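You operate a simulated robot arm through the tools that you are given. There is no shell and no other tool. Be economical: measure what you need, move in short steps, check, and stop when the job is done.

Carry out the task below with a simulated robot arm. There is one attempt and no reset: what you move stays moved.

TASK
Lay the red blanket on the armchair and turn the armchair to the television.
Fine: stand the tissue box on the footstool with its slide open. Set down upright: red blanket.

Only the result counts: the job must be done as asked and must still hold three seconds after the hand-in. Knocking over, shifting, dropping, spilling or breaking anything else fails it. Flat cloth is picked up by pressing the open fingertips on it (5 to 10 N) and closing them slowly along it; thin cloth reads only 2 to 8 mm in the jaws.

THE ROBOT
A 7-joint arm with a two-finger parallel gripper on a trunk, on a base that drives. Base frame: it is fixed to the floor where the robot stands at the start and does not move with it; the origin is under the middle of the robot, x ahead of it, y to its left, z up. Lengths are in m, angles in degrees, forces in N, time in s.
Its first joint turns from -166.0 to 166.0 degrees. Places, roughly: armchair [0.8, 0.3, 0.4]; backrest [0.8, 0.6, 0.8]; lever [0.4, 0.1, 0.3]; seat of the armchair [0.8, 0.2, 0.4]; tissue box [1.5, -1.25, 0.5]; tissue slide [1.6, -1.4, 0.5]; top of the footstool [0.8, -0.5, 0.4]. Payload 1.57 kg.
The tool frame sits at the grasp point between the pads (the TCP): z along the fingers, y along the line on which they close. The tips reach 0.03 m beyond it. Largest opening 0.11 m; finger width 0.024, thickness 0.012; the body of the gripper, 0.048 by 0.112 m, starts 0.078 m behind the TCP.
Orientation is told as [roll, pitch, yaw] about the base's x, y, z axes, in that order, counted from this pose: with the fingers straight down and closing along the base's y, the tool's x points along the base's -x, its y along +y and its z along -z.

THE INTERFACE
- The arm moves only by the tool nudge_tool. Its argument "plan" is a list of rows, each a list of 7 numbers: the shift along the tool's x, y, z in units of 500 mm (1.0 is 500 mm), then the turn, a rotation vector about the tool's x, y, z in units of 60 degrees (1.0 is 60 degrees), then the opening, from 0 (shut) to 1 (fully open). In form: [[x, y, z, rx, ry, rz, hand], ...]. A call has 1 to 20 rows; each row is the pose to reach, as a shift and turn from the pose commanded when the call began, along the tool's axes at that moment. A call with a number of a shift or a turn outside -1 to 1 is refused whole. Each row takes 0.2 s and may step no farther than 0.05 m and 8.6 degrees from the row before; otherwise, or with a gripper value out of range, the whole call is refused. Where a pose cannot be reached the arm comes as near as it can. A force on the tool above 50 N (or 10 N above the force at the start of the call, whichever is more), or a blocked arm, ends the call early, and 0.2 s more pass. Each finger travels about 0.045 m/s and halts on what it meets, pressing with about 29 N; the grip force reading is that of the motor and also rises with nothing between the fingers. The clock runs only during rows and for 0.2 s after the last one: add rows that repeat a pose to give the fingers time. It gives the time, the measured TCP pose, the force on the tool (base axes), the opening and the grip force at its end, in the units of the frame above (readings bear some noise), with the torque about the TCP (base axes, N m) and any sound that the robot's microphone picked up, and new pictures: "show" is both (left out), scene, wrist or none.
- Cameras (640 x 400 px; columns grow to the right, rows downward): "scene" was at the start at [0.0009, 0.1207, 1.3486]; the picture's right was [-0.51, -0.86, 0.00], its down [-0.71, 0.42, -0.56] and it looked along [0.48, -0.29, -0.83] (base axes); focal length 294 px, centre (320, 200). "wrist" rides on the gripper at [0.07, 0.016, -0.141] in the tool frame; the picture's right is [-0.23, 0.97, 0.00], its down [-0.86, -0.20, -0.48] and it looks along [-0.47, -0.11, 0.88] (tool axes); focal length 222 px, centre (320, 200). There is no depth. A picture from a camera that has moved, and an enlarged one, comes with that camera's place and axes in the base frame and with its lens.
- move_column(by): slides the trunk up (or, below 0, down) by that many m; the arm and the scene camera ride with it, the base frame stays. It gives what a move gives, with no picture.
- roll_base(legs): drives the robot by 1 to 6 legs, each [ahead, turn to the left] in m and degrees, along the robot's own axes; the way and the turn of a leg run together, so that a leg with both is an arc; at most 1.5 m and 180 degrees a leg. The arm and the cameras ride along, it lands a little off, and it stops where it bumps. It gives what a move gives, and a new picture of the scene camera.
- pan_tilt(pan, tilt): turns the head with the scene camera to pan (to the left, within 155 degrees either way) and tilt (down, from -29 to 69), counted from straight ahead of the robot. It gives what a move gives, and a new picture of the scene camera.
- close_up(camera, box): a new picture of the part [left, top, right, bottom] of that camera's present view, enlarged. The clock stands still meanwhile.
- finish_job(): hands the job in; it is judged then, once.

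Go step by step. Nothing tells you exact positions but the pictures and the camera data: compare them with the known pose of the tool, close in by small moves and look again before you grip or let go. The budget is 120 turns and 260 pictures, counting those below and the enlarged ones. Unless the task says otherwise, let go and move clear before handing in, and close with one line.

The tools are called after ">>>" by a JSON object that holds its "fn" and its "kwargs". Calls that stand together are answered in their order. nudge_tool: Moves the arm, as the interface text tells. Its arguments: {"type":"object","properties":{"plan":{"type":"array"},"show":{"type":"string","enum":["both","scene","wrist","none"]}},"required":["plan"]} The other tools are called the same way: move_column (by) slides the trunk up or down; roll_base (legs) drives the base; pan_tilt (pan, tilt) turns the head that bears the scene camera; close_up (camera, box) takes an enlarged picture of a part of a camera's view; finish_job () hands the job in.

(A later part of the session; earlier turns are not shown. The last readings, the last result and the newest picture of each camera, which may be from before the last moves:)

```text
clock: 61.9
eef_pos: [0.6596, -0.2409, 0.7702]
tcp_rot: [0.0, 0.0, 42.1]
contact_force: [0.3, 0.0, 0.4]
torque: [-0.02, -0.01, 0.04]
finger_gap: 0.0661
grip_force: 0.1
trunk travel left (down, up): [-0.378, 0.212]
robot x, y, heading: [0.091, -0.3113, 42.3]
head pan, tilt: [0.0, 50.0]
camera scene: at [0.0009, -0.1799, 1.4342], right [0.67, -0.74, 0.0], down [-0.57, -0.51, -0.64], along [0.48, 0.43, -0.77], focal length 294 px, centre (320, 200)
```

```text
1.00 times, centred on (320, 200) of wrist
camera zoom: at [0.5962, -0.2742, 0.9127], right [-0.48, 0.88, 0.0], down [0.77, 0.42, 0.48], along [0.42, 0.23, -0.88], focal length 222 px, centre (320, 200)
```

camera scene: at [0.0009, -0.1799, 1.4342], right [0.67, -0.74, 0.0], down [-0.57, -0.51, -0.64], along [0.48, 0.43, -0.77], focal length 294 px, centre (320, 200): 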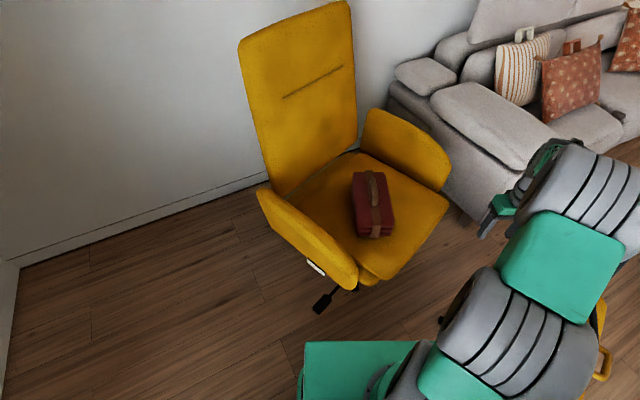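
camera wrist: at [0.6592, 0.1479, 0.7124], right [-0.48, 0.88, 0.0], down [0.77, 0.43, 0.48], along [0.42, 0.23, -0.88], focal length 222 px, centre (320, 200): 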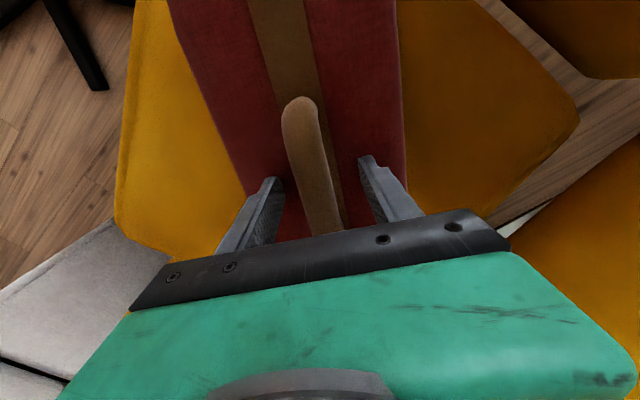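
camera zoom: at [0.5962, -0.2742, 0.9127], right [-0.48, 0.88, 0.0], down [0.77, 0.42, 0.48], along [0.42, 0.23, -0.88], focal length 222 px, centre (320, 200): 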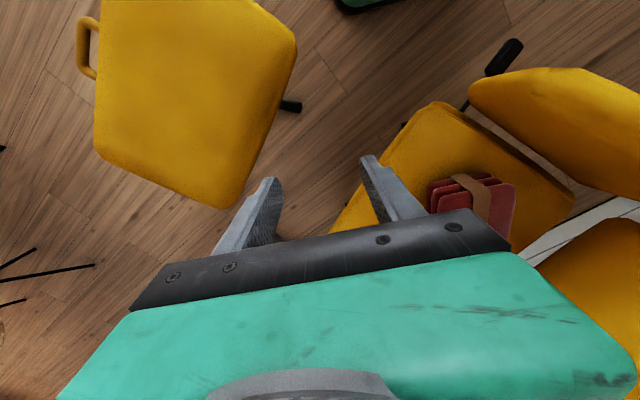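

I take the closed fingers to just outside the right armrest's front end (about [0.30, 0.06]).

>>> {"fn": "nudge_tool", "kwargs": {"plan": [[0.014, 0.093, 0, 0, 0, 0, 0.3], [0.027, 0.186, 0, 0, 0, 0, 0], [0.04, 0.278, 0, 0, 0, 0, 0], [0.054, 0.371, 0, 0, 0, 0, 0], [0.067, 0.464, 0, 0, 0, 0, 0], [0.08, 0.557, 0, 0, 0, 0, 0], [0.094, 0.65, 0, 0, 0, 0, 0], [0.107, 0.742, 0, 0, 0, 0, 0], [0.12, 0.835, 0, 0, 0, 0, 0], [0.134, 0.928, 0, 0, 0, 0, 0], [0.134, 0.928, 0.09, 0, 0, 0, 0], [0.134, 0.928, 0.18, 0, 0, 0, 0], [0.134, 0.928, 0.27, 0, 0, 0, 0], [0.134, 0.928, 0.36, 0, 0, 0, 0], [0.134, 0.928, 0.44, 0, 0, 0, 0]], "show": "both"}}

```text
clock: 65.1
eef_pos: [0.2963, 0.0612, 0.5504]
tcp_rot: [0.0, 0.0, 42.1]
contact_force: [-1.1, -0.9, -0.3]
torque: [0.03, 0.02, 0.02]
finger_gap: 0.0001
grip_force: 21.3
trunk travel left (down, up): [-0.378, 0.212]
robot x, y, heading: [0.0935, -0.3132, 42.3]
head pan, tilt: [0.0, 50.0]
camera scene: at [0.0006, -0.1801, 1.4342], right [0.67, -0.74, 0.0], down [-0.57, -0.51, -0.64], along [0.48, 0.43, -0.77], focal length 294 px, centre (320, 200)
camera wrist: at [0.2347, 0.0256, 0.693], right [-0.48, 0.88, 0.0], down [0.77, 0.42, 0.48], along [0.42, 0.23, -0.88], focal length 222 px, centre (320, 200)
```

scene: 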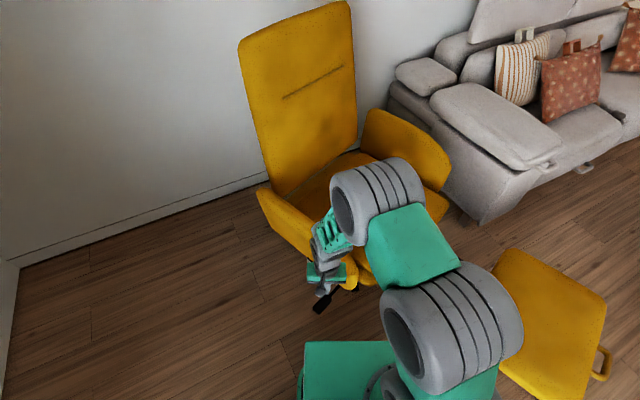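
wrist: 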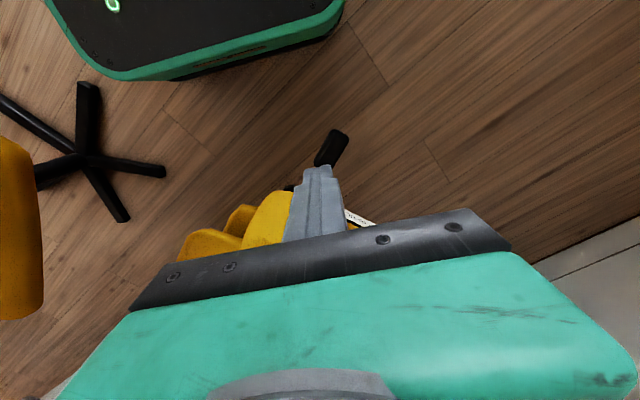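

>>> {"fn": "nudge_tool", "kwargs": {"plan": [[0.027, -0.03, 0.06, 0, 0, 0, 0], [-0.01, -0.063, 0.06, 0, 0, 0, 0], [-0.047, -0.097, 0.06, 0, 0, 0, 0], [-0.084, -0.13, 0.06, 0, 0, 0, 0], [-0.122, -0.164, 0.06, 0, 0, 0, 0]], "show": "both"}}

```text
clock: 66.3
eef_pos: [0.3775, 0.0355, 0.5178]
tcp_rot: [0.2, 1.5, 42.5]
contact_force: [0.4, -0.1, 0.2]
torque: [0.01, 0.02, 0.02]
finger_gap: 0.0
grip_force: 21.8
trunk travel left (down, up): [-0.378, 0.212]
robot x, y, heading: [0.0902, -0.3053, 42.2]
head pan, tilt: [0.0, 50.0]
stopped in row 5: the force on the tool passed its limit (the readings are from after the stop); the commanded pose is now the measured one
camera scene: at [0.0006, -0.1798, 1.434], right [0.67, -0.74, 0.0], down [-0.57, -0.52, -0.64], along [0.48, 0.43, -0.77], focal length 294 px, centre (320, 200)
camera wrist: at [0.3191, 0.0017, 0.6613], right [-0.49, 0.87, 0.0], down [0.77, 0.44, 0.46], along [0.4, 0.22, -0.89], focal length 222 px, centre (320, 200)
```

scene: 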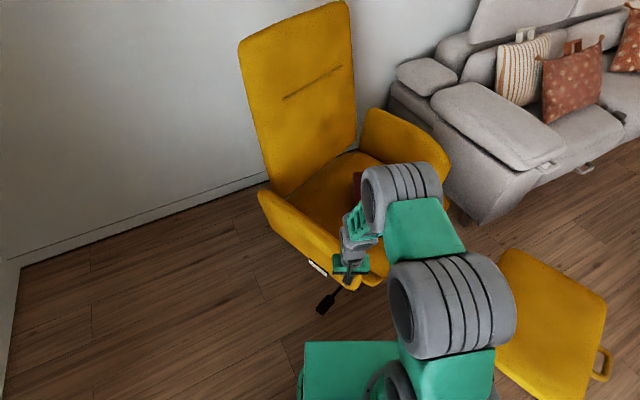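
wrist: 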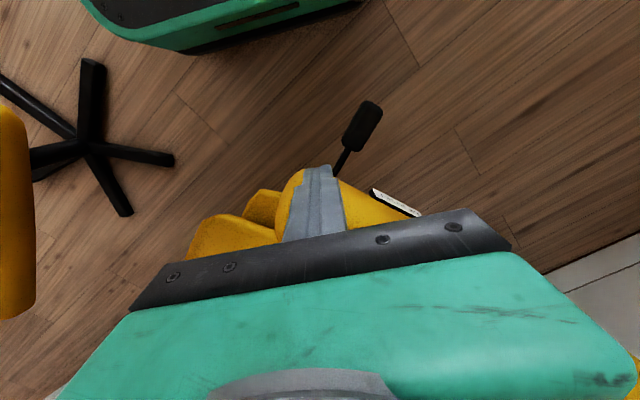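

The chair moved slightly but the push was too quick for the force limit. I push slower, closer to the armrest's front end.

>>> {"fn": "nudge_tool", "kwargs": {"plan": [[-0.0045, -0.01, 0, 0, 0, 0, 0], [-0.009, -0.02, 0, 0, 0, 0, 0], [-0.0135, -0.03, 0, 0, 0, 0, 0], [-0.018, -0.04, 0, 0, 0, 0, 0], [-0.0225, -0.05, 0, 0, 0, 0, 0], [-0.027, -0.06, 0, 0, 0, 0, 0], [-0.0315, -0.07, 0, 0, 0, 0, 0], [-0.036, -0.08, 0, 0, 0, 0, 0], [-0.0405, -0.09, 0, 0, 0, 0, 0], [-0.045, -0.1, 0, 0, 0, 0, 0], [-0.0495, -0.11, 0, 0, 0, 0, 0], [-0.054, -0.12, 0, 0, 0, 0, 0], [-0.0585, -0.13, 0, 0, 0, 0, 0], [-0.063, -0.14, 0, 0, 0, 0, 0], [-0.0675, -0.15, 0, 0, 0, 0, 0], [-0.072, -0.159, 0, 0, 0, 0, 0]], "show": "both"}}

```text
clock: 67.2
eef_pos: [0.3871, 0.0226, 0.517]
tcp_rot: [0.2, 2.2, 42.5]
contact_force: [-9.2, -10.3, 29.0]
torque: [0.13, -0.52, -0.13]
finger_gap: 0.0002
grip_force: 21.1
trunk travel left (down, up): [-0.378, 0.212]
robot x, y, heading: [0.0957, -0.3071, 41.9]
head pan, tilt: [0.0, 50.0]
stopped in row 4: the force on the tool passed its limit (the readings are from after the stop); the commanded pose is now the measured one
camera scene: at [-0.0024, -0.1829, 1.4345], right [0.67, -0.74, 0.0], down [-0.57, -0.51, -0.64], along [0.48, 0.43, -0.76], focal length 294 px, centre (320, 200)
camera wrist: at [0.3302, -0.0094, 0.6623], right [-0.49, 0.87, -0.01], down [0.78, 0.44, 0.44], along [0.39, 0.21, -0.9], focal length 222 px, centre (320, 200)
```

scene: 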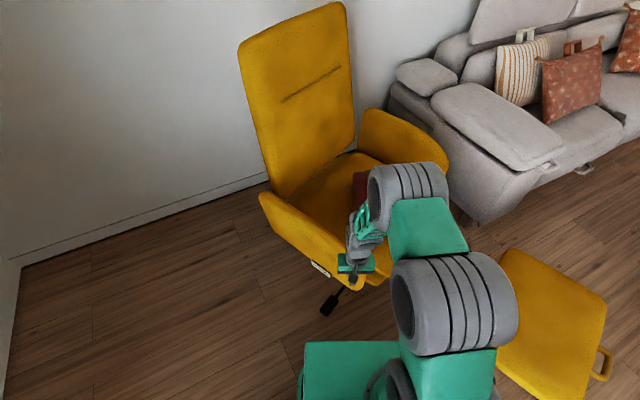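
wrist: 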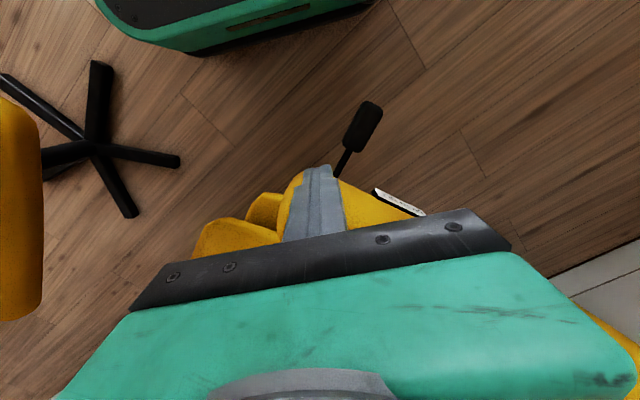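

The upward force suggests the gripper body rides on the rounded armrest. I back off, go a bit higher so only the fingers touch, and push slowly again.

>>> {"fn": "nudge_tool", "kwargs": {"plan": [[0.03, 0.009, 0, 0, 0, 0, 0], [0.065, 0.018, 0, 0, 0, 0, 0], [0.065, 0.018, -0.08, 0, 0, 0, 0], [0.065, 0.018, -0.11, 0, 0, 0, 0], [0.035, -0.009, -0.11, 0, 0, 0, 0], [0.025, -0.018, -0.11, 0, 0, 0, 0], [0.015, -0.027, -0.11, 0, 0, 0, 0], [0.005, -0.036, -0.11, 0, 0, 0, 0], [-0.005, -0.045, -0.11, 0, 0, 0, 0], [-0.015, -0.054, -0.11, 0, 0, 0, 0], [-0.025, -0.063, -0.11, 0, 0, 0, 0], [-0.035, -0.072, -0.11, 0, 0, 0, 0], [-0.045, -0.081, -0.11, 0, 0, 0, 0], [-0.054, -0.089, -0.11, 0, 0, 0, 0]], "show": "both"}}

```text
clock: 70.2
eef_pos: [0.4402, 0.0099, 0.5708]
tcp_rot: [0.1, 2.2, 42.5]
contact_force: [-0.3, -0.1, -0.3]
torque: [0.0, 0.0, 0.02]
finger_gap: 0.0
grip_force: 21.3
trunk travel left (down, up): [-0.378, 0.212]
robot x, y, heading: [0.09, -0.3098, 42.4]
head pan, tilt: [0.0, 50.0]
camera scene: at [-0.0003, -0.1808, 1.4342], right [0.67, -0.74, 0.0], down [-0.57, -0.52, -0.64], along [0.48, 0.43, -0.77], focal length 294 px, centre (320, 200)
camera wrist: at [0.383, -0.0215, 0.7148], right [-0.49, 0.87, -0.01], down [0.78, 0.44, 0.44], along [0.39, 0.21, -0.9], focal length 222 px, centre (320, 200)
```

scene: 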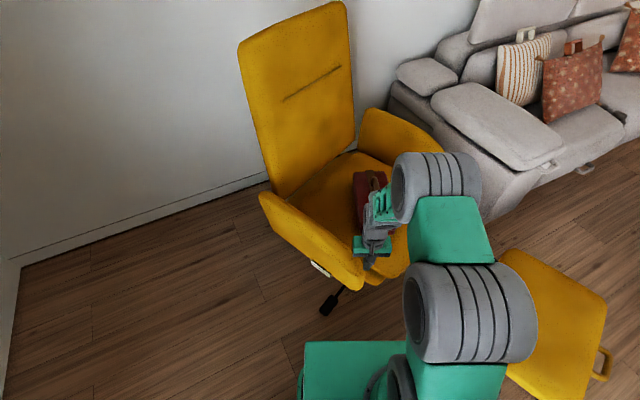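
wrist: 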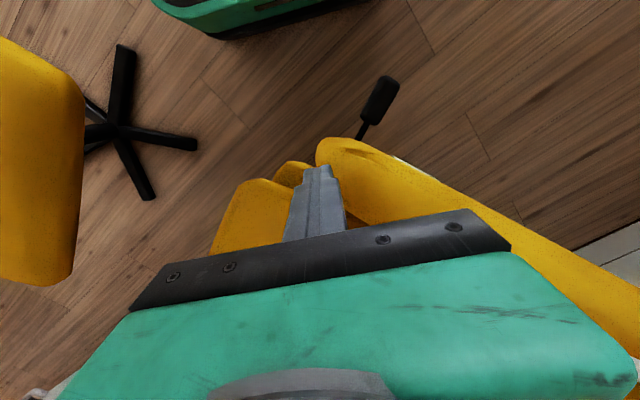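

The fingertips slid over the armrest (top is ≈0.53). I go back outside and push lower, at TCP z ≈ 0.45.

>>> {"fn": "nudge_tool", "kwargs": {"plan": [[0.07, 0.05, 0, 0, 0, 0, 0], [0.11, 0.11, 0, 0, 0, 0, 0], [0.15, 0.169, 0, 0, 0, 0, 0], [0.15, 0.169, 0.09, 0, 0, 0, 0], [0.15, 0.169, 0.18, 0, 0, 0, 0], [0.15, 0.169, 0.23, 0, 0, 0, 0], [0.135, 0.156, 0.23, 0, 0, 0, 0], [0.12, 0.142, 0.23, 0, 0, 0, 0], [0.105, 0.129, 0.23, 0, 0, 0, 0], [0.095, 0.12, 0.23, 0, 0, 0, 0], [0.085, 0.111, 0.23, 0, 0, 0, 0], [0.075, 0.102, 0.23, 0, 0, 0, 0], [0.065, 0.093, 0.23, 0, 0, 0, 0], [0.055, 0.084, 0.23, 0, 0, 0, 0], [0.045, 0.075, 0.23, 0, 0, 0, 0], [0.035, 0.066, 0.23, 0, 0, 0, 0], [0.025, 0.057, 0.23, 0, 0, 0, 0], [0.015, 0.048, 0.23, 0, 0, 0, 0]], "show": "both"}}

```text
clock: 73.0
eef_pos: [0.3726, 0.0151, 0.4567]
tcp_rot: [0.2, 2.9, 43.0]
contact_force: [-15.5, -12.2, 36.3]
torque: [2.5, -2.21, 0.25]
finger_gap: 0.0
grip_force: 21.5
trunk travel left (down, up): [-0.378, 0.212]
robot x, y, heading: [0.0892, -0.3079, 42.6]
head pan, tilt: [0.0, 50.0]
stopped in row 14: the force on the tool passed its limit (the readings are from after the stop); the commanded pose is now the measured one
camera scene: at [-0.0037, -0.1841, 1.4349], right [0.68, -0.74, 0.0], down [-0.56, -0.52, -0.64], along [0.48, 0.44, -0.76], focal length 294 px, centre (320, 200)
camera wrist: at [0.3177, -0.0164, 0.6022], right [-0.5, 0.87, -0.01], down [0.78, 0.45, 0.43], along [0.38, 0.21, -0.9], focal length 222 px, centre (320, 200)
```

scene: 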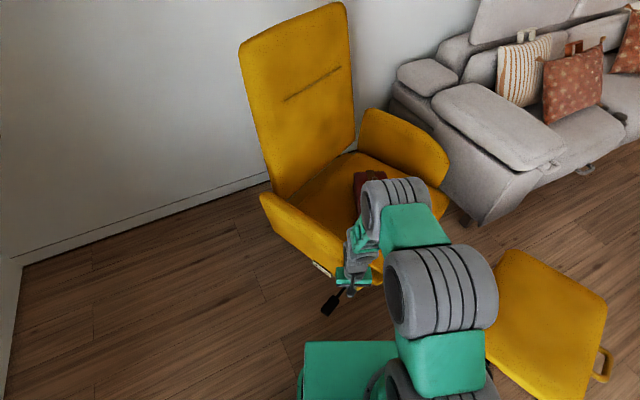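
wrist: 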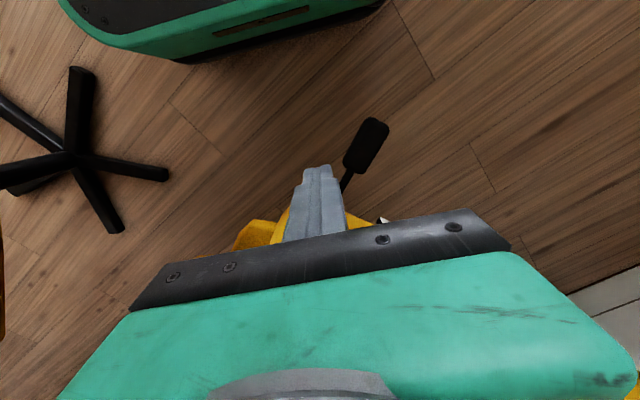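

The armrest is about 0.06 m thick, so I can straddle and grip it. I back off, rise, open and turn the hand so it closes across the armrest.

>>> {"fn": "nudge_tool", "kwargs": {"plan": [[0.04, 0.04, 0, 0, 0, 0, 0], [0.06, 0.06, -0.08, 0, 0, 0, 0], [0.06, 0.06, -0.16, 0, 0, 0, 0.4], [0.06, 0.06, -0.24, 0, 0, 0, 0.7], [0.06, 0.06, -0.32, 0, 0, 0, 1], [0.06, 0.06, -0.36, 0, 0, -0.14, 1], [0.06, 0.06, -0.36, 0, 0, -0.28, 1], [0.06, 0.06, -0.36, 0, 0, -0.42, 1], [0.06, 0.06, -0.36, 0, 0, -0.56, 1], [0.06, 0.06, -0.36, 0, 0, -0.7, 1], [0.06, 0.06, -0.36, 0, 0, -0.84, 1]], "show": "both"}}

```text
clock: 75.4
eef_pos: [0.3401, 0.022, 0.6352]
tcp_rot: [2.5, 1.8, 93.4]
contact_force: [-0.2, 0.4, 0.3]
torque: [-0.02, -0.02, -0.03]
finger_gap: 0.1099
grip_force: 0.0
trunk travel left (down, up): [-0.378, 0.212]
robot x, y, heading: [0.0902, -0.3078, 42.4]
head pan, tilt: [0.0, 50.0]
camera scene: at [-0.0011, -0.1814, 1.4342], right [0.68, -0.74, 0.0], down [-0.57, -0.52, -0.64], along [0.47, 0.43, -0.77], focal length 294 px, centre (320, 200)
camera wrist: at [0.3343, -0.0432, 0.7803], right [-0.98, 0.17, 0.04], down [0.17, 0.88, 0.44], along [0.04, 0.44, -0.9], focal length 222 px, centre (320, 200)
```

scene: 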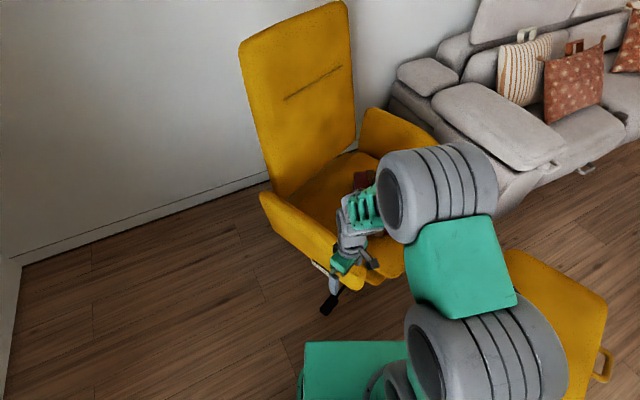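
wrist: 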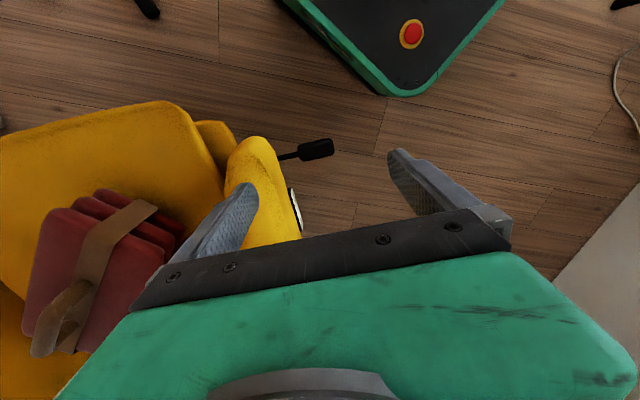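

>>> {"fn": "nudge_tool", "kwargs": {"plan": [[-0.03, -0.09, 0, 0, 0, 0, 1], [-0.065, -0.18, 0, 0, 0, 0, 1], [-0.065, -0.188, 0.06, 0, 0, 0, 1], [-0.065, -0.188, 0.1, 0, 0, 0, 1]], "show": "wrist"}}

```text
clock: 76.4
eef_pos: [0.4293, 0.058, 0.5796]
tcp_rot: [2.6, 1.7, 93.3]
contact_force: [-0.7, 0.1, 0.0]
torque: [0.0, 0.0, -0.02]
finger_gap: 0.11
grip_force: 0.1
trunk travel left (down, up): [-0.378, 0.212]
robot x, y, heading: [0.0876, -0.3083, 42.5]
head pan, tilt: [0.0, 50.0]
camera wrist: at [0.4239, -0.0073, 0.7249], right [-0.98, 0.17, 0.04], down [0.17, 0.88, 0.44], along [0.04, 0.44, -0.9], focal length 222 px, centre (320, 200)
```

wrist: 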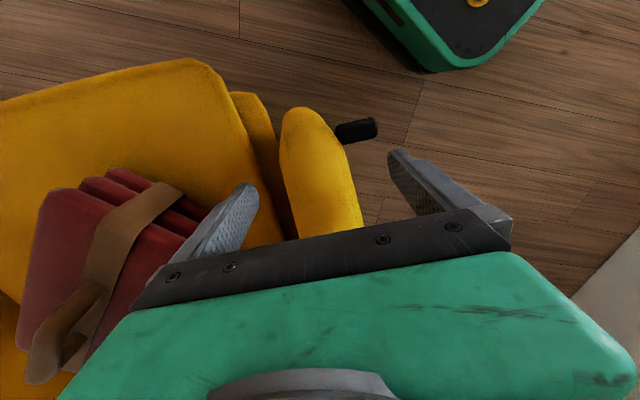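

>>> {"fn": "nudge_tool", "kwargs": {"plan": [[0, -0.004, 0.05, 0, 0, 0, 1], [0, -0.004, 0.1, 0, 0, 0, 1], [0, -0.004, 0.15, 0, 0, 0, 1], [0, -0.004, 0.15, 0, 0, 0, 0.3], [0, -0.004, 0.15, 0, 0, 0, 0.3], [0, -0.004, 0.15, 0, 0, 0, 0.3], [0, -0.004, 0.15, 0, 0, 0, 0.3], [0, -0.004, 0.15, 0, 0, 0, 0.3]], "show": "wrist"}}

```text
clock: 78.2
eef_pos: [0.4306, 0.0608, 0.5051]
tcp_rot: [2.3, 1.4, 93.3]
contact_force: [19.4, 15.8, -4.3]
torque: [0.14, -1.76, 0.06]
finger_gap: 0.0734
grip_force: 40.6
trunk travel left (down, up): [-0.378, 0.212]
robot x, y, heading: [0.0885, -0.3063, 42.6]
head pan, tilt: [0.0, 50.0]
camera wrist: at [0.4247, -0.0068, 0.6512], right [-0.98, 0.17, 0.03], down [0.17, 0.88, 0.45], along [0.05, 0.45, -0.89], focal length 222 px, centre (320, 200)
```

wrist: 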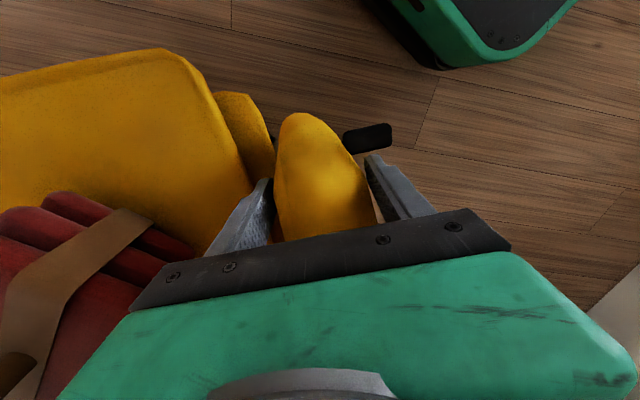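

Gripped on the armrest. I swing it slowly along an arc about the swivel axis (≈[0.755, 0.22]).

>>> {"fn": "nudge_tool", "kwargs": {"plan": [[0.0173, -0.0078, 0, 0, 0, -0.025, 0.3], [0.0346, -0.0156, 0, 0, 0, -0.05, 0.3], [0.0514, -0.0243, 0, 0, 0, -0.075, 0.3], [0.0682, -0.0331, 0, 0, 0, -0.1, 0.3], [0.0846, -0.0427, 0, 0, 0, -0.125, 0.3], [0.101, -0.0522, 0, 0, 0, -0.15, 0.3], [0.1168, -0.0627, 0, 0, 0, -0.175, 0.3], [0.1326, -0.0732, 0, 0, 0, -0.2, 0.3], [0.148, -0.0845, 0, 0, 0, -0.225, 0.3], [0.163, -0.0958, 0, 0, 0, -0.25, 0.3]], "show": "both"}}

```text
clock: 79.3
eef_pos: [0.4558, 0.0283, 0.5072]
tcp_rot: [1.6, 0.8, 99.6]
contact_force: [4.7, 1.2, -24.9]
torque: [1.12, -3.66, 0.27]
finger_gap: 0.0724
grip_force: 44.7
trunk travel left (down, up): [-0.378, 0.212]
robot x, y, heading: [0.0897, -0.3118, 42.4]
head pan, tilt: [0.0, 50.0]
stopped in row 5: the force on the tool passed its limit (the readings are from after the stop); the commanded pose is now the measured one
camera scene: at [0.0002, -0.1801, 1.4338], right [0.67, -0.74, 0.0], down [-0.57, -0.52, -0.64], along [0.47, 0.43, -0.77], focal length 294 px, centre (320, 200)
camera wrist: at [0.455, -0.0408, 0.6505], right [-1.0, 0.06, 0.02], down [0.07, 0.88, 0.46], along [0.01, 0.46, -0.89], focal length 222 px, centre (320, 200)
```

scene: 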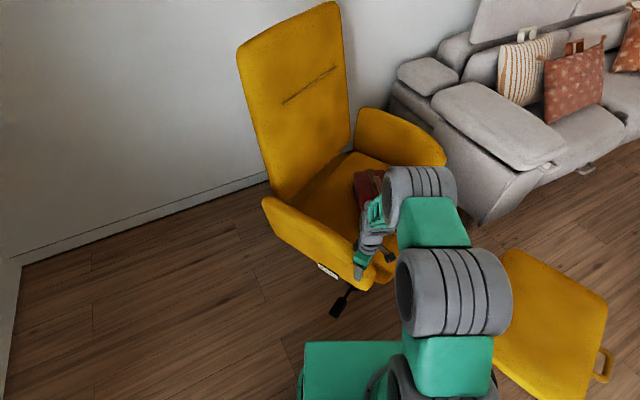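
wrist: 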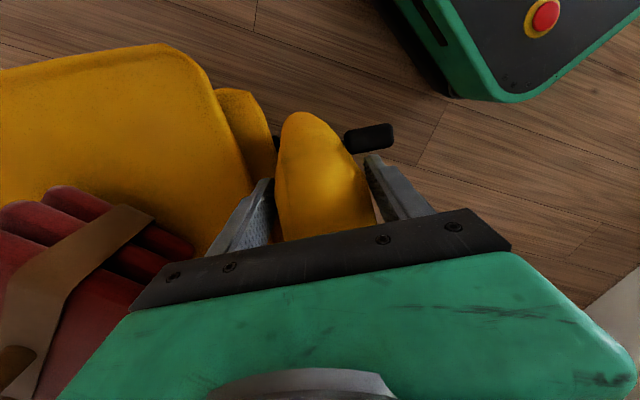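

The chair swivels with the hand (6° so far). I repeat the arc in slower steps.

>>> {"fn": "nudge_tool", "kwargs": {"plan": [[0.011, -0.006, 0, 0, 0, -0.0167, 0.3], [0.022, -0.012, 0, 0, 0, -0.0333, 0.3], [0.0332, -0.0182, 0, 0, 0, -0.05, 0.3], [0.0439, -0.0249, 0, 0, 0, -0.0667, 0.3], [0.0546, -0.0315, 0, 0, 0, -0.0833, 0.3], [0.0653, -0.0382, 0, 0, 0, -0.1, 0.3], [0.0757, -0.0454, 0, 0, 0, -0.1167, 0.3], [0.086, -0.0527, 0, 0, 0, -0.1333, 0.3], [0.0963, -0.0599, 0, 0, 0, -0.15, 0.3], [0.1062, -0.0676, 0, 0, 0, -0.1667, 0.3], [0.1162, -0.0753, 0, 0, 0, -0.1833, 0.3], [0.1262, -0.083, 0, 0, 0, -0.2, 0.3]], "show": "wrist"}}

```text
clock: 81.9
eef_pos: [0.5087, -0.0255, 0.5075]
tcp_rot: [1.5, 0.2, 111.6]
contact_force: [20.4, 19.9, -22.9]
torque: [-0.15, -1.62, -1.76]
finger_gap: 0.073
grip_force: 45.5
trunk travel left (down, up): [-0.378, 0.212]
robot x, y, heading: [0.0889, -0.308, 42.6]
head pan, tilt: [0.0, 50.0]
camera wrist: at [0.5229, -0.0936, 0.6507], right [-0.99, -0.15, 0.03], down [-0.12, 0.88, 0.47], along [-0.09, 0.46, -0.88], focal length 222 px, centre (320, 200)
```

wrist: 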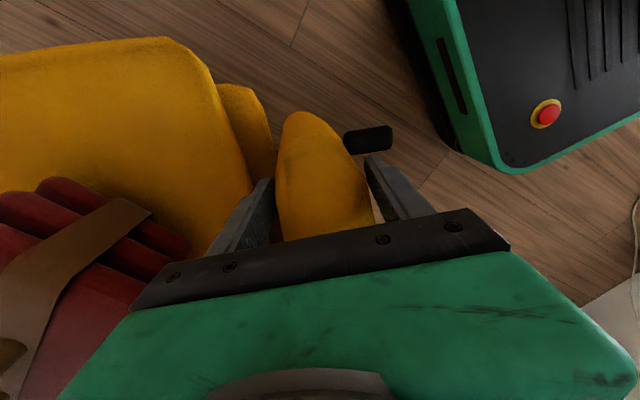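

>>> {"fn": "nudge_tool", "kwargs": {"plan": [[0.009, -0.009, 0, 0, 0, -0.0167, 0.3], [0.019, -0.018, 0, 0, 0, -0.0333, 0.3], [0.0285, -0.0272, 0, 0, 0, -0.05, 0.3], [0.0384, -0.0356, 0, 0, 0, -0.0667, 0.3], [0.0491, -0.0422, 0, 0, 0, -0.0833, 0.3], [0.0598, -0.0489, 0, 0, 0, -0.1, 0.3], [0.0702, -0.0561, 0, 0, 0, -0.1167, 0.3], [0.0805, -0.0634, 0, 0, 0, -0.1333, 0.3], [0.0908, -0.0706, 0, 0, 0, -0.15, 0.3], [0.1007, -0.0783, 0, 0, 0, -0.1667, 0.3], [0.1107, -0.086, 0, 0, 0, -0.1833, 0.3], [0.1207, -0.0937, 0, 0, 0, -0.2, 0.3]], "show": "both"}}

```text
clock: 84.5
eef_pos: [0.5708, -0.0675, 0.5087]
tcp_rot: [1.9, 0.0, 123.5]
contact_force: [-4.6, -16.3, 18.6]
torque: [-0.2, -1.94, -2.47]
finger_gap: 0.0739
grip_force: 45.2
trunk travel left (down, up): [-0.378, 0.212]
robot x, y, heading: [0.0903, -0.3089, 42.1]
head pan, tilt: [0.0, 50.0]
camera scene: at [-0.0025, -0.1827, 1.4343], right [0.67, -0.74, 0.0], down [-0.56, -0.52, -0.64], along [0.48, 0.43, -0.77], focal length 294 px, centre (320, 200)
camera wrist: at [0.6001, -0.132, 0.6507], right [-0.94, -0.35, 0.03], down [-0.29, 0.83, 0.47], along [-0.19, 0.43, -0.88], focal length 222 px, centre (320, 200)
```

scene: 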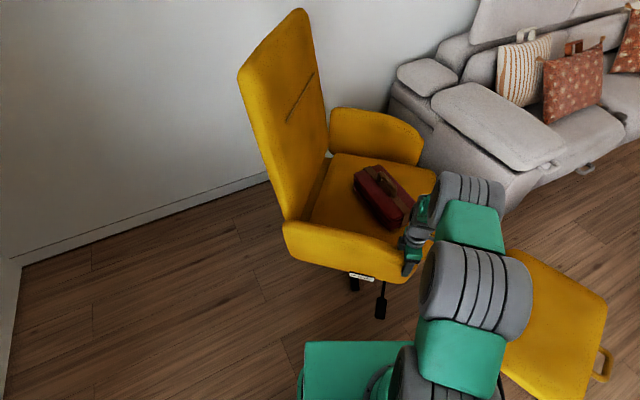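
wrist: 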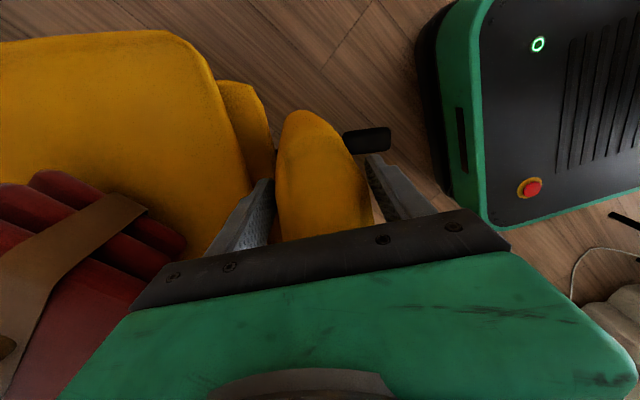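

>>> {"fn": "nudge_tool", "kwargs": {"plan": [[0.012, -0.004, 0, 0, 0, -0.0167, 0.3], [0.024, -0.008, 0, 0, 0, -0.0333, 0.3], [0.0352, -0.0142, 0, 0, 0, -0.05, 0.3], [0.0459, -0.0209, 0, 0, 0, -0.0667, 0.3], [0.0566, -0.0275, 0, 0, 0, -0.0833, 0.3], [0.0673, -0.0342, 0, 0, 0, -0.1, 0.3], [0.0777, -0.0414, 0, 0, 0, -0.1167, 0.3], [0.088, -0.0487, 0, 0, 0, -0.1333, 0.3], [0.0983, -0.0559, 0, 0, 0, -0.15, 0.3], [0.1082, -0.0636, 0, 0, 0, -0.1667, 0.3], [0.1182, -0.0713, 0, 0, 0, -0.1833, 0.3], [0.1282, -0.079, 0, 0, 0, -0.2, 0.3]], "show": "both"}}

```text
clock: 87.1
eef_pos: [0.6421, -0.0984, 0.5087]
tcp_rot: [1.6, -0.3, 135.4]
contact_force: [2.2, -9.9, 28.8]
torque: [-0.02, -2.22, -3.12]
finger_gap: 0.0744
grip_force: 44.8
trunk travel left (down, up): [-0.378, 0.212]
robot x, y, heading: [0.0892, -0.312, 42.4]
head pan, tilt: [0.0, 50.0]
camera scene: at [-0.0029, -0.1826, 1.4343], right [0.67, -0.74, 0.0], down [-0.56, -0.52, -0.64], along [0.48, 0.43, -0.76], focal length 294 px, centre (320, 200)
camera wrist: at [0.683, -0.1568, 0.6503], right [-0.84, -0.53, 0.03], down [-0.46, 0.75, 0.48], along [-0.28, 0.39, -0.88], focal length 222 px, centre (320, 200)
```

scene: 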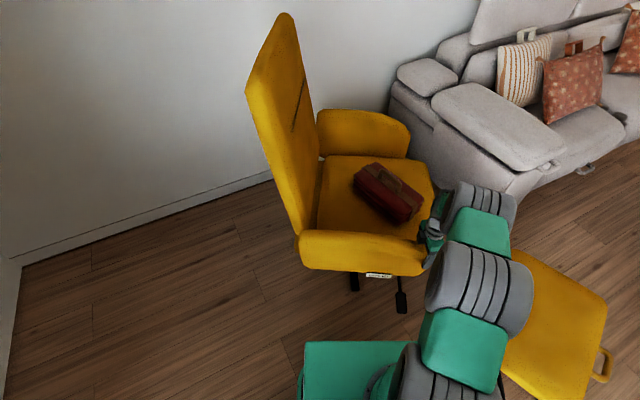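
wrist: 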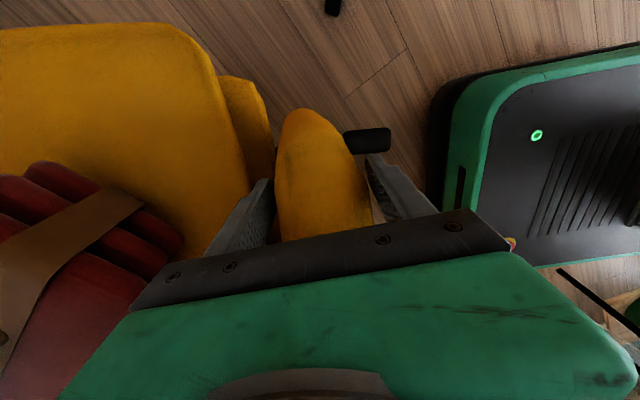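

>>> {"fn": "nudge_tool", "kwargs": {"plan": [[0.012, -0.004, 0, 0, 0, -0.0167, 0.3], [0.024, -0.008, 0, 0, 0, -0.0333, 0.3], [0.0352, -0.0142, 0, 0, 0, -0.05, 0.3], [0.0459, -0.0209, 0, 0, 0, -0.0667, 0.3], [0.0566, -0.0275, 0, 0, 0, -0.0833, 0.3], [0.0673, -0.0342, 0, 0, 0, -0.1, 0.3], [0.0777, -0.0414, 0, 0, 0, -0.1167, 0.3], [0.088, -0.0487, 0, 0, 0, -0.1333, 0.3], [0.0983, -0.0559, 0, 0, 0, -0.15, 0.3], [0.1082, -0.0636, 0, 0, 0, -0.1667, 0.3], [0.1082, -0.0636, 0, 0, 0, -0.1667, 0.3], [0.1082, -0.0636, 0, 0, 0, -0.1667, 0.9], [0.1082, -0.0636, 0, 0, 0, -0.1667, 0.9], [0.1082, -0.0636, 0, 0, 0, -0.1667, 0.9], [0.1082, -0.0636, 0, 0, 0, -0.1667, 0.9]], "show": "both"}}

```text
clock: 90.3
eef_pos: [0.7001, -0.1135, 0.504]
tcp_rot: [1.8, -0.8, 145.7]
contact_force: [0.1, 0.1, 0.0]
torque: [-0.02, 0.03, -0.04]
finger_gap: 0.0991
grip_force: 0.1
trunk travel left (down, up): [-0.378, 0.212]
robot x, y, heading: [0.0941, -0.3052, 42.6]
head pan, tilt: [0.0, 50.0]
camera scene: at [-0.0007, -0.1815, 1.4342], right [0.68, -0.74, 0.0], down [-0.57, -0.52, -0.64], along [0.47, 0.43, -0.77], focal length 294 px, centre (320, 200)
camera wrist: at [0.7535, -0.1629, 0.6455], right [-0.74, -0.68, 0.03], down [-0.58, 0.66, 0.48], along [-0.35, 0.34, -0.87], focal length 222 px, centre (320, 200)
```

scene: 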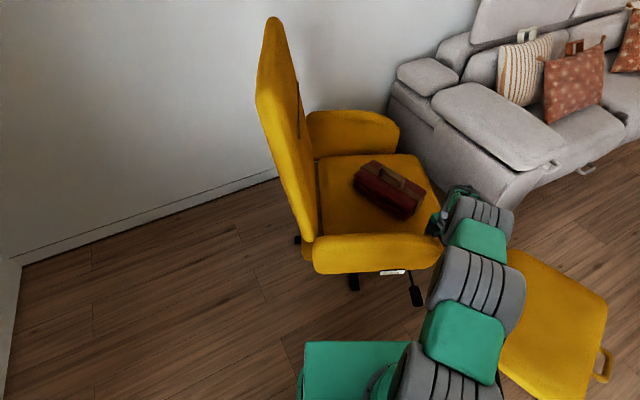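
wrist: 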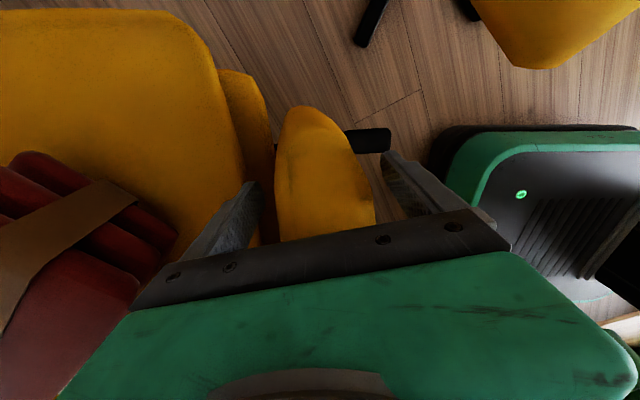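

Released. I rise straight up and check the chair's heading.

>>> {"fn": "move_column", "kwargs": {"by": 0.21}}

>>> {"fn": "nudge_tool", "kwargs": {"plan": [[0.08, 0, 0, 0, 0, 0, 0.9], [0.16, 0, 0, 0, 0, 0, 0.9], [0.24, 0, 0, 0, 0, 0, 0.9], [0.3, 0, 0, 0, 0, 0, 0.9], [0.3, 0.08, 0, 0, 0, 0, 0.9], [0.3, 0.16, 0, 0, 0, 0, 0.9], [0.3, 0.24, 0, 0, 0, 0, 0.9], [0.3, 0.32, 0, 0, 0, 0, 0.9], [0.3, 0.4, 0, 0, 0, 0, 0.9]], "show": "both"}}

```text
clock: 92.6
eef_pos: [0.7011, -0.1135, 0.7142]
tcp_rot: [1.6, -0.7, 145.5]
contact_force: [-0.4, -0.1, 0.6]
torque: [0.02, -0.01, -0.03]
finger_gap: 0.0992
grip_force: 0.0
trunk travel left (down, up): [-0.588, 0.002]
robot x, y, heading: [0.0934, -0.3072, 42.6]
head pan, tilt: [0.0, 50.0]
```

```text
clock: 94.6
eef_pos: [0.712, -0.363, 0.7184]
tcp_rot: [1.6, -0.6, 145.6]
contact_force: [0.2, 0.7, 0.0]
torque: [0.02, -0.04, 0.0]
finger_gap: 0.0988
grip_force: 0.1
out of reach, approached as far as the arm can: row 3, 4, 5
trunk travel left (down, up): [-0.588, 0.002]
robot x, y, heading: [0.0877, -0.3116, 42.4]
head pan, tilt: [0.0, 50.0]
camera scene: at [-0.0007, -0.1819, 1.6442], right [0.68, -0.74, 0.0], down [-0.57, -0.52, -0.64], along [0.47, 0.43, -0.77], focal length 294 px, centre (320, 200)
camera wrist: at [0.7651, -0.413, 0.8603], right [-0.74, -0.68, 0.03], down [-0.58, 0.66, 0.48], along [-0.35, 0.34, -0.88], focal length 222 px, centre (320, 200)
```

scene: 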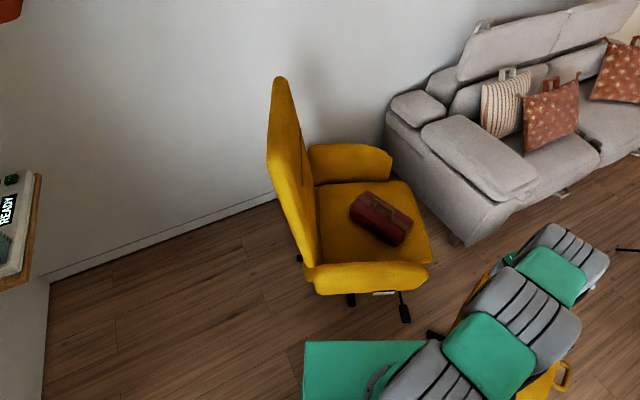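
wrist: 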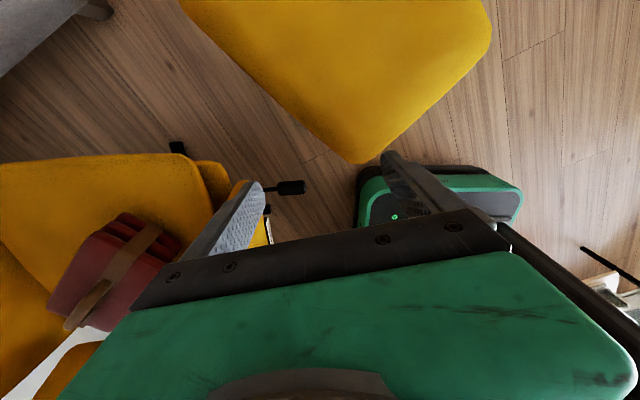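

>>> {"fn": "close_up", "kwargs": {"camera": "scene", "box": [250, 60, 450, 340]}}

>>> {"fn": "pan_tilt", "kwargs": {"pan": -45, "tilt": 30}}

```text
1.43 times, centred on (350, 200) of scene
camera zoom: at [-0.0007, -0.1819, 1.6442], right [0.68, -0.74, 0.0], down [-0.57, -0.52, -0.64], along [0.47, 0.43, -0.77], focal length 420 px, centre (277, 200)
```

zoom: 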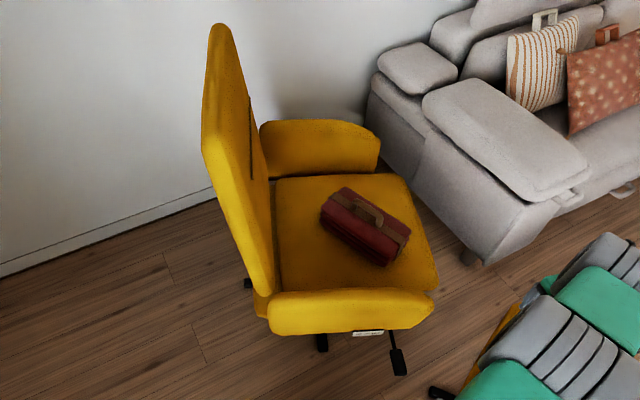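

```text
clock: 95.7
eef_pos: [0.7131, -0.3624, 0.7187]
tcp_rot: [1.7, -0.8, 145.5]
contact_force: [0.3, 0.1, -0.1]
torque: [-0.01, 0.0, -0.01]
finger_gap: 0.0987
grip_force: 0.0
trunk travel left (down, up): [-0.588, 0.002]
robot x, y, heading: [0.0925, -0.3104, 42.6]
head pan, tilt: [-45.0, 30.0]
camera scene: at [0.0329, -0.2374, 1.6737], right [-0.04, -1.0, 0.0], down [-0.5, 0.02, -0.87], along [0.86, -0.04, -0.5], focal length 294 px, centre (320, 200)
```

scene: 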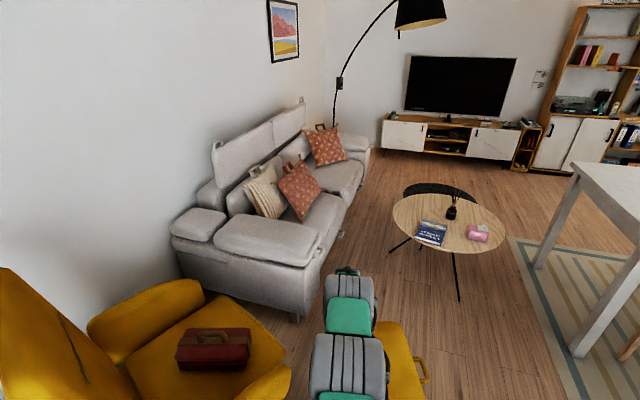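

Seat edges put the chair heading at about -45°, while the TV bearing is about -36°. I re-grip the armrest for another 9°.

>>> {"fn": "nudge_tool", "kwargs": {"plan": [[-0.05, -0.066, 0, 0, 0, 0, 0.95], [-0.1, -0.132, 0, 0, 0, 0, 0.95], [-0.15, -0.198, 0, 0, 0, 0, 0.95], [-0.2, -0.264, 0, 0, 0, 0, 0.95], [-0.25, -0.33, 0, 0, 0, 0, 0.95], [-0.302, -0.396, 0, 0, 0, 0, 0.95]], "show": "wrist"}}

>>> {"fn": "move_column", "kwargs": {"by": -0.12}}

>>> {"fn": "nudge_tool", "kwargs": {"plan": [[0, 0, 0, 0, 0, 0, 0.95]], "show": "wrist"}}

```text
clock: 97.1
eef_pos: [0.698, -0.1135, 0.7143]
tcp_rot: [1.7, -0.8, 145.5]
contact_force: [-1.1, 0.4, 0.8]
torque: [0.0, -0.01, 0.02]
finger_gap: 0.1044
grip_force: 0.0
trunk travel left (down, up): [-0.588, 0.002]
robot x, y, heading: [0.0955, -0.3075, 42.6]
head pan, tilt: [-45.0, 30.0]
camera wrist: at [0.7506, -0.163, 0.8551], right [-0.74, -0.68, 0.03], down [-0.58, 0.66, 0.48], along [-0.35, 0.34, -0.88], focal length 222 px, centre (320, 200)
```

wrist: 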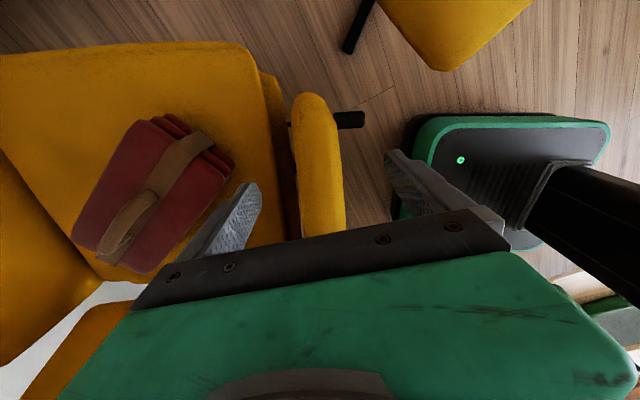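

```text
clock: 98.6
eef_pos: [0.6987, -0.1124, 0.5934]
tcp_rot: [1.8, -0.7, 145.5]
contact_force: [-0.4, 0.5, -0.3]
torque: [-0.01, -0.01, -0.01]
finger_gap: 0.1047
grip_force: 0.1
trunk travel left (down, up): [-0.468, 0.122]
robot x, y, heading: [0.0917, -0.306, 42.6]
head pan, tilt: [-45.0, 30.0]
```

```text
clock: 99.0
eef_pos: [0.6978, -0.1131, 0.5941]
tcp_rot: [1.8, -0.7, 145.6]
contact_force: [-0.9, 1.2, 0.9]
torque: [-0.02, 0.01, 0.04]
finger_gap: 0.1045
grip_force: 0.0
trunk travel left (down, up): [-0.468, 0.122]
robot x, y, heading: [0.0911, -0.3074, 42.3]
head pan, tilt: [-45.0, 30.0]
camera wrist: at [0.7509, -0.1638, 0.7354], right [-0.74, -0.68, 0.03], down [-0.58, 0.66, 0.48], along [-0.35, 0.34, -0.87], focal length 222 px, centre (320, 200)
```

wrist: 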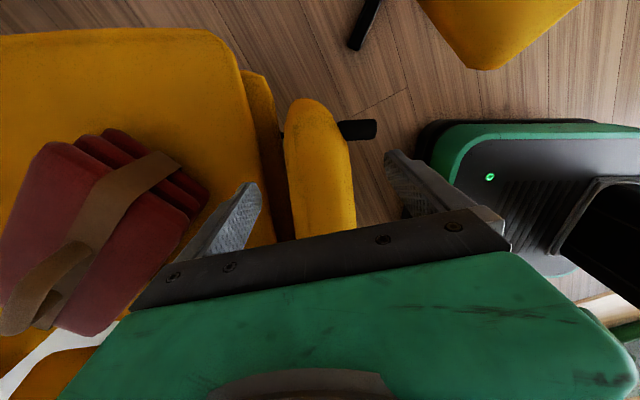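

>>> {"fn": "move_column", "kwargs": {"by": -0.088}}

>>> {"fn": "nudge_tool", "kwargs": {"plan": [[0, 0, 0, 0, 0, 0, 0.3], [0, 0, 0, 0, 0, 0, 0.3], [0, 0, 0, 0, 0, 0, 0.3], [0, 0, 0, 0, 0, 0, 0.3], [0.012, -0.005, 0, 0, 0, -0.0167, 0.3], [0.023, -0.01, 0, 0, 0, -0.0333, 0.3], [0.0342, -0.0162, 0, 0, 0, -0.05, 0.3], [0.0449, -0.0229, 0, 0, 0, -0.0667, 0.3], [0.0556, -0.0295, 0, 0, 0, -0.0833, 0.3], [0.0663, -0.0362, 0, 0, 0, -0.1, 0.3], [0.0767, -0.0434, 0, 0, 0, -0.1167, 0.3], [0.087, -0.0507, 0, 0, 0, -0.1333, 0.3], [0.0973, -0.0579, 0, 0, 0, -0.15, 0.3], [0.1023, -0.0618, 0, 0, 0, -0.16, 0.3], [0.1023, -0.0618, 0, 0, 0, -0.16, 0.3], [0.1023, -0.0618, 0, 0, 0, -0.16, 0.95], [0.1023, -0.0618, 0, 0, 0, -0.16, 0.95], [0.1023, -0.0618, 0, 0, 0, -0.16, 0.95], [0.1023, -0.0618, 0, 0, 0, -0.16, 0.95], [0.1023, -0.0618, 0, 0, 0, -0.16, 0.95]], "show": "wrist"}}

```text
clock: 100.2
eef_pos: [0.6973, -0.1131, 0.5049]
tcp_rot: [1.8, -0.6, 145.6]
contact_force: [0.1, 0.7, 0.1]
torque: [0.02, 0.01, -0.01]
finger_gap: 0.1044
grip_force: 0.3
trunk travel left (down, up): [-0.38, 0.21]
robot x, y, heading: [0.094, -0.3066, 42.5]
head pan, tilt: [-45.0, 30.0]
```

```text
clock: 104.4
eef_pos: [0.7584, -0.1175, 0.5054]
tcp_rot: [1.6, -1.0, 155.3]
contact_force: [-0.2, 0.0, 0.0]
torque: [0.01, -0.01, 0.02]
finger_gap: 0.1046
grip_force: 0.0
trunk travel left (down, up): [-0.38, 0.21]
robot x, y, heading: [0.0893, -0.3114, 42.6]
head pan, tilt: [-45.0, 30.0]
camera wrist: at [0.8185, -0.1583, 0.6454], right [-0.61, -0.79, 0.03], down [-0.68, 0.55, 0.49], along [-0.4, 0.28, -0.87], focal length 222 px, centre (320, 200)
```

wrist: 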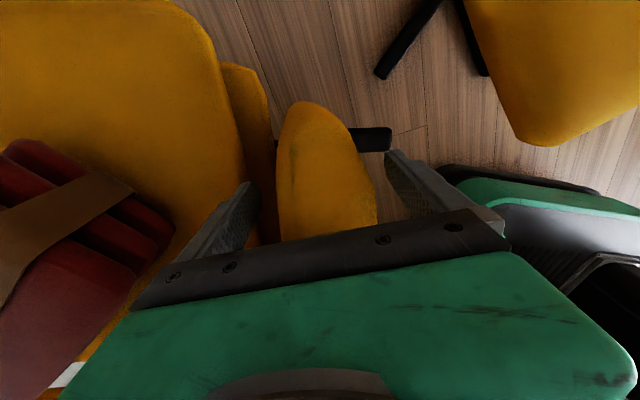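

Released after 9.6° more. I rise, swing the arm away toward the robot's front-right, and measure again.

>>> {"fn": "move_column", "kwargs": {"by": 0.21}}

>>> {"fn": "nudge_tool", "kwargs": {"plan": [[0, 0.09, 0, 0, 0, 0.08, 0.95], [0, 0.18, 0, 0, 0, 0.2, 0.95], [0, 0.27, 0, 0, 0, 0.33, 0.95], [0, 0.36, 0, 0, 0, 0.46, 0.95], [0, 0.45, 0, 0, 0, 0.59, 0.95], [0, 0.53, 0, 0, 0, 0.72, 0.95]], "show": "none"}}

>>> {"fn": "pan_tilt", "kwargs": {"pan": 0, "tilt": 50}}

>>> {"fn": "close_up", "kwargs": {"camera": "scene", "box": [250, 60, 450, 340]}}

```text
clock: 106.7
eef_pos: [0.758, -0.1165, 0.7144]
tcp_rot: [1.7, -0.9, 155.2]
contact_force: [0.1, -0.5, 0.1]
torque: [0.01, 0.02, 0.02]
finger_gap: 0.1046
grip_force: 0.0
trunk travel left (down, up): [-0.59, 0.0]
robot x, y, heading: [0.0907, -0.311, 42.8]
head pan, tilt: [-45.0, 30.0]
```

```text
clock: 108.1
eef_pos: [0.6468, -0.3581, 0.7213]
tcp_rot: [1.8, 0.3, 111.9]
contact_force: [0.2, -0.1, 0.1]
torque: [0.02, -0.03, 0.01]
finger_gap: 0.1047
grip_force: 0.0
trunk travel left (down, up): [-0.59, 0.0]
robot x, y, heading: [0.0919, -0.3087, 42.5]
head pan, tilt: [-45.0, 30.0]
```

```text
clock: 109.2
eef_pos: [0.6466, -0.3577, 0.7208]
tcp_rot: [1.7, 0.4, 112.2]
contact_force: [0.4, 0.5, -0.6]
torque: [-0.01, 0.0, -0.02]
finger_gap: 0.1046
grip_force: 0.1
trunk travel left (down, up): [-0.59, 0.0]
robot x, y, heading: [0.092, -0.3087, 42.4]
head pan, tilt: [0.0, 50.0]
camera scene: at [-0.0006, -0.1816, 1.6462], right [0.67, -0.74, 0.0], down [-0.57, -0.52, -0.64], along [0.47, 0.43, -0.77], focal length 294 px, centre (320, 200)
```

scene: 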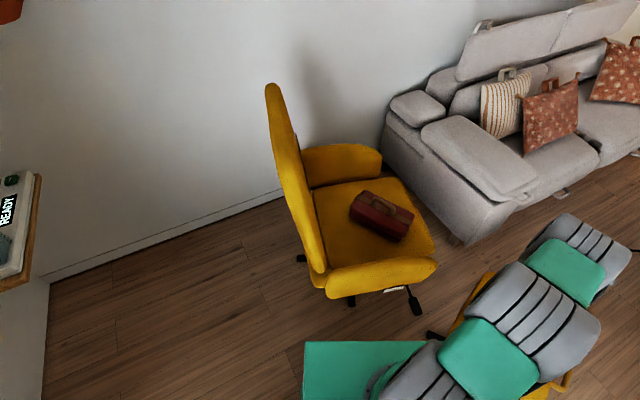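

```text
1.43 times, centred on (350, 200) of scene
camera zoom: at [-0.0006, -0.1816, 1.6462], right [0.67, -0.74, 0.0], down [-0.57, -0.52, -0.64], along [0.47, 0.43, -0.77], focal length 420 px, centre (277, 200)
```

zoom: 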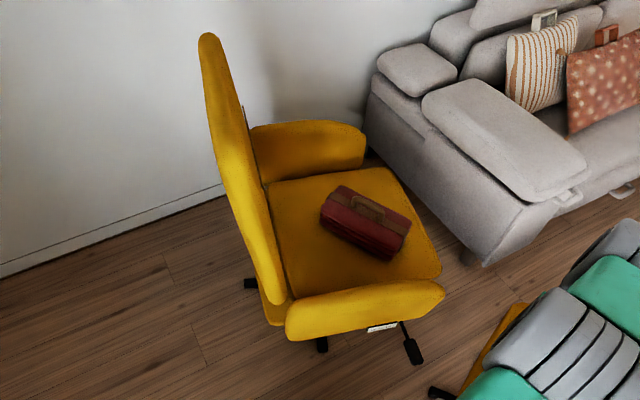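

Chair heading is now ≈ -36°, matching the TV. Next is the tissue box at about [1.54, -1.34, 0.5] on the round table; I drive round the footstool toward it.

>>> {"fn": "roll_base", "kwargs": {"legs": [[-0.08, 0], [0, -132.5], [0.8, 0], [0, 90], [0.7, 0]]}}

>>> {"fn": "pan_tilt", "kwargs": {"pan": 0, "tilt": 45}}

```text
clock: 126.9
eef_pos: [1.093, -1.596, 0.7204]
tcp_rot: [1.9, 0.3, 68.6]
contact_force: [-0.2, -0.1, -0.3]
torque: [0.04, 0.02, 0.01]
finger_gap: 0.1044
grip_force: 0.3
trunk travel left (down, up): [-0.59, 0.0]
robot x, y, heading: [0.7225, -1.182, -1.1]
head pan, tilt: [0.0, 50.0]
camera scene: at [0.7425, -1.0225, 1.6462], right [-0.02, -1.0, 0.0], down [-0.77, 0.01, -0.64], along [0.64, -0.01, -0.77], focal length 294 px, centre (320, 200)
```

scene: 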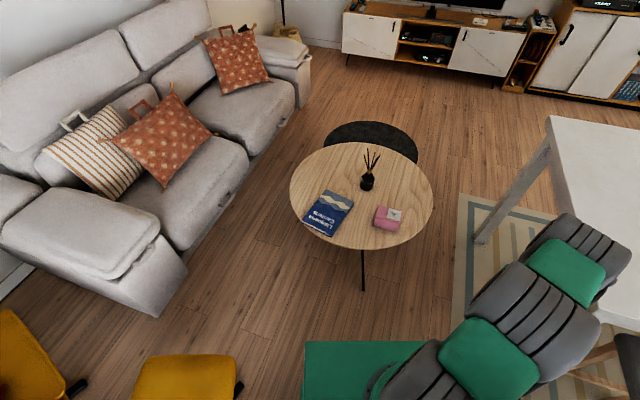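

```text
clock: 127.6
eef_pos: [1.0941, -1.5952, 0.7193]
tcp_rot: [1.7, 0.3, 68.6]
contact_force: [-0.2, 0.5, 1.1]
torque: [0.01, 0.02, -0.01]
finger_gap: 0.1046
grip_force: 0.2
trunk travel left (down, up): [-0.59, 0.0]
robot x, y, heading: [0.7226, -1.1762, -0.9]
head pan, tilt: [0.0, 45.0]
camera scene: at [0.7466, -1.0226, 1.6531], right [-0.02, -1.0, 0.0], down [-0.71, 0.01, -0.71], along [0.71, -0.01, -0.71], focal length 294 px, centre (320, 200)
```

scene: 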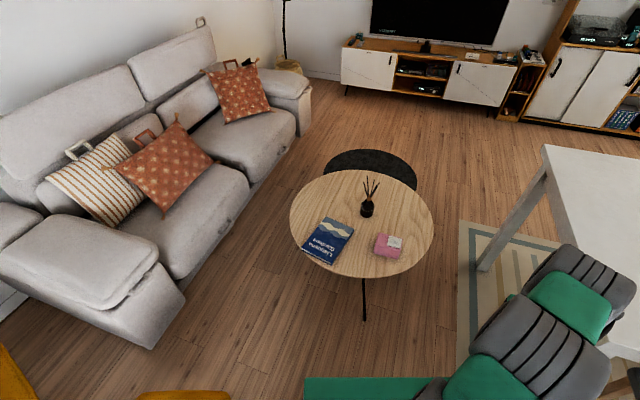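

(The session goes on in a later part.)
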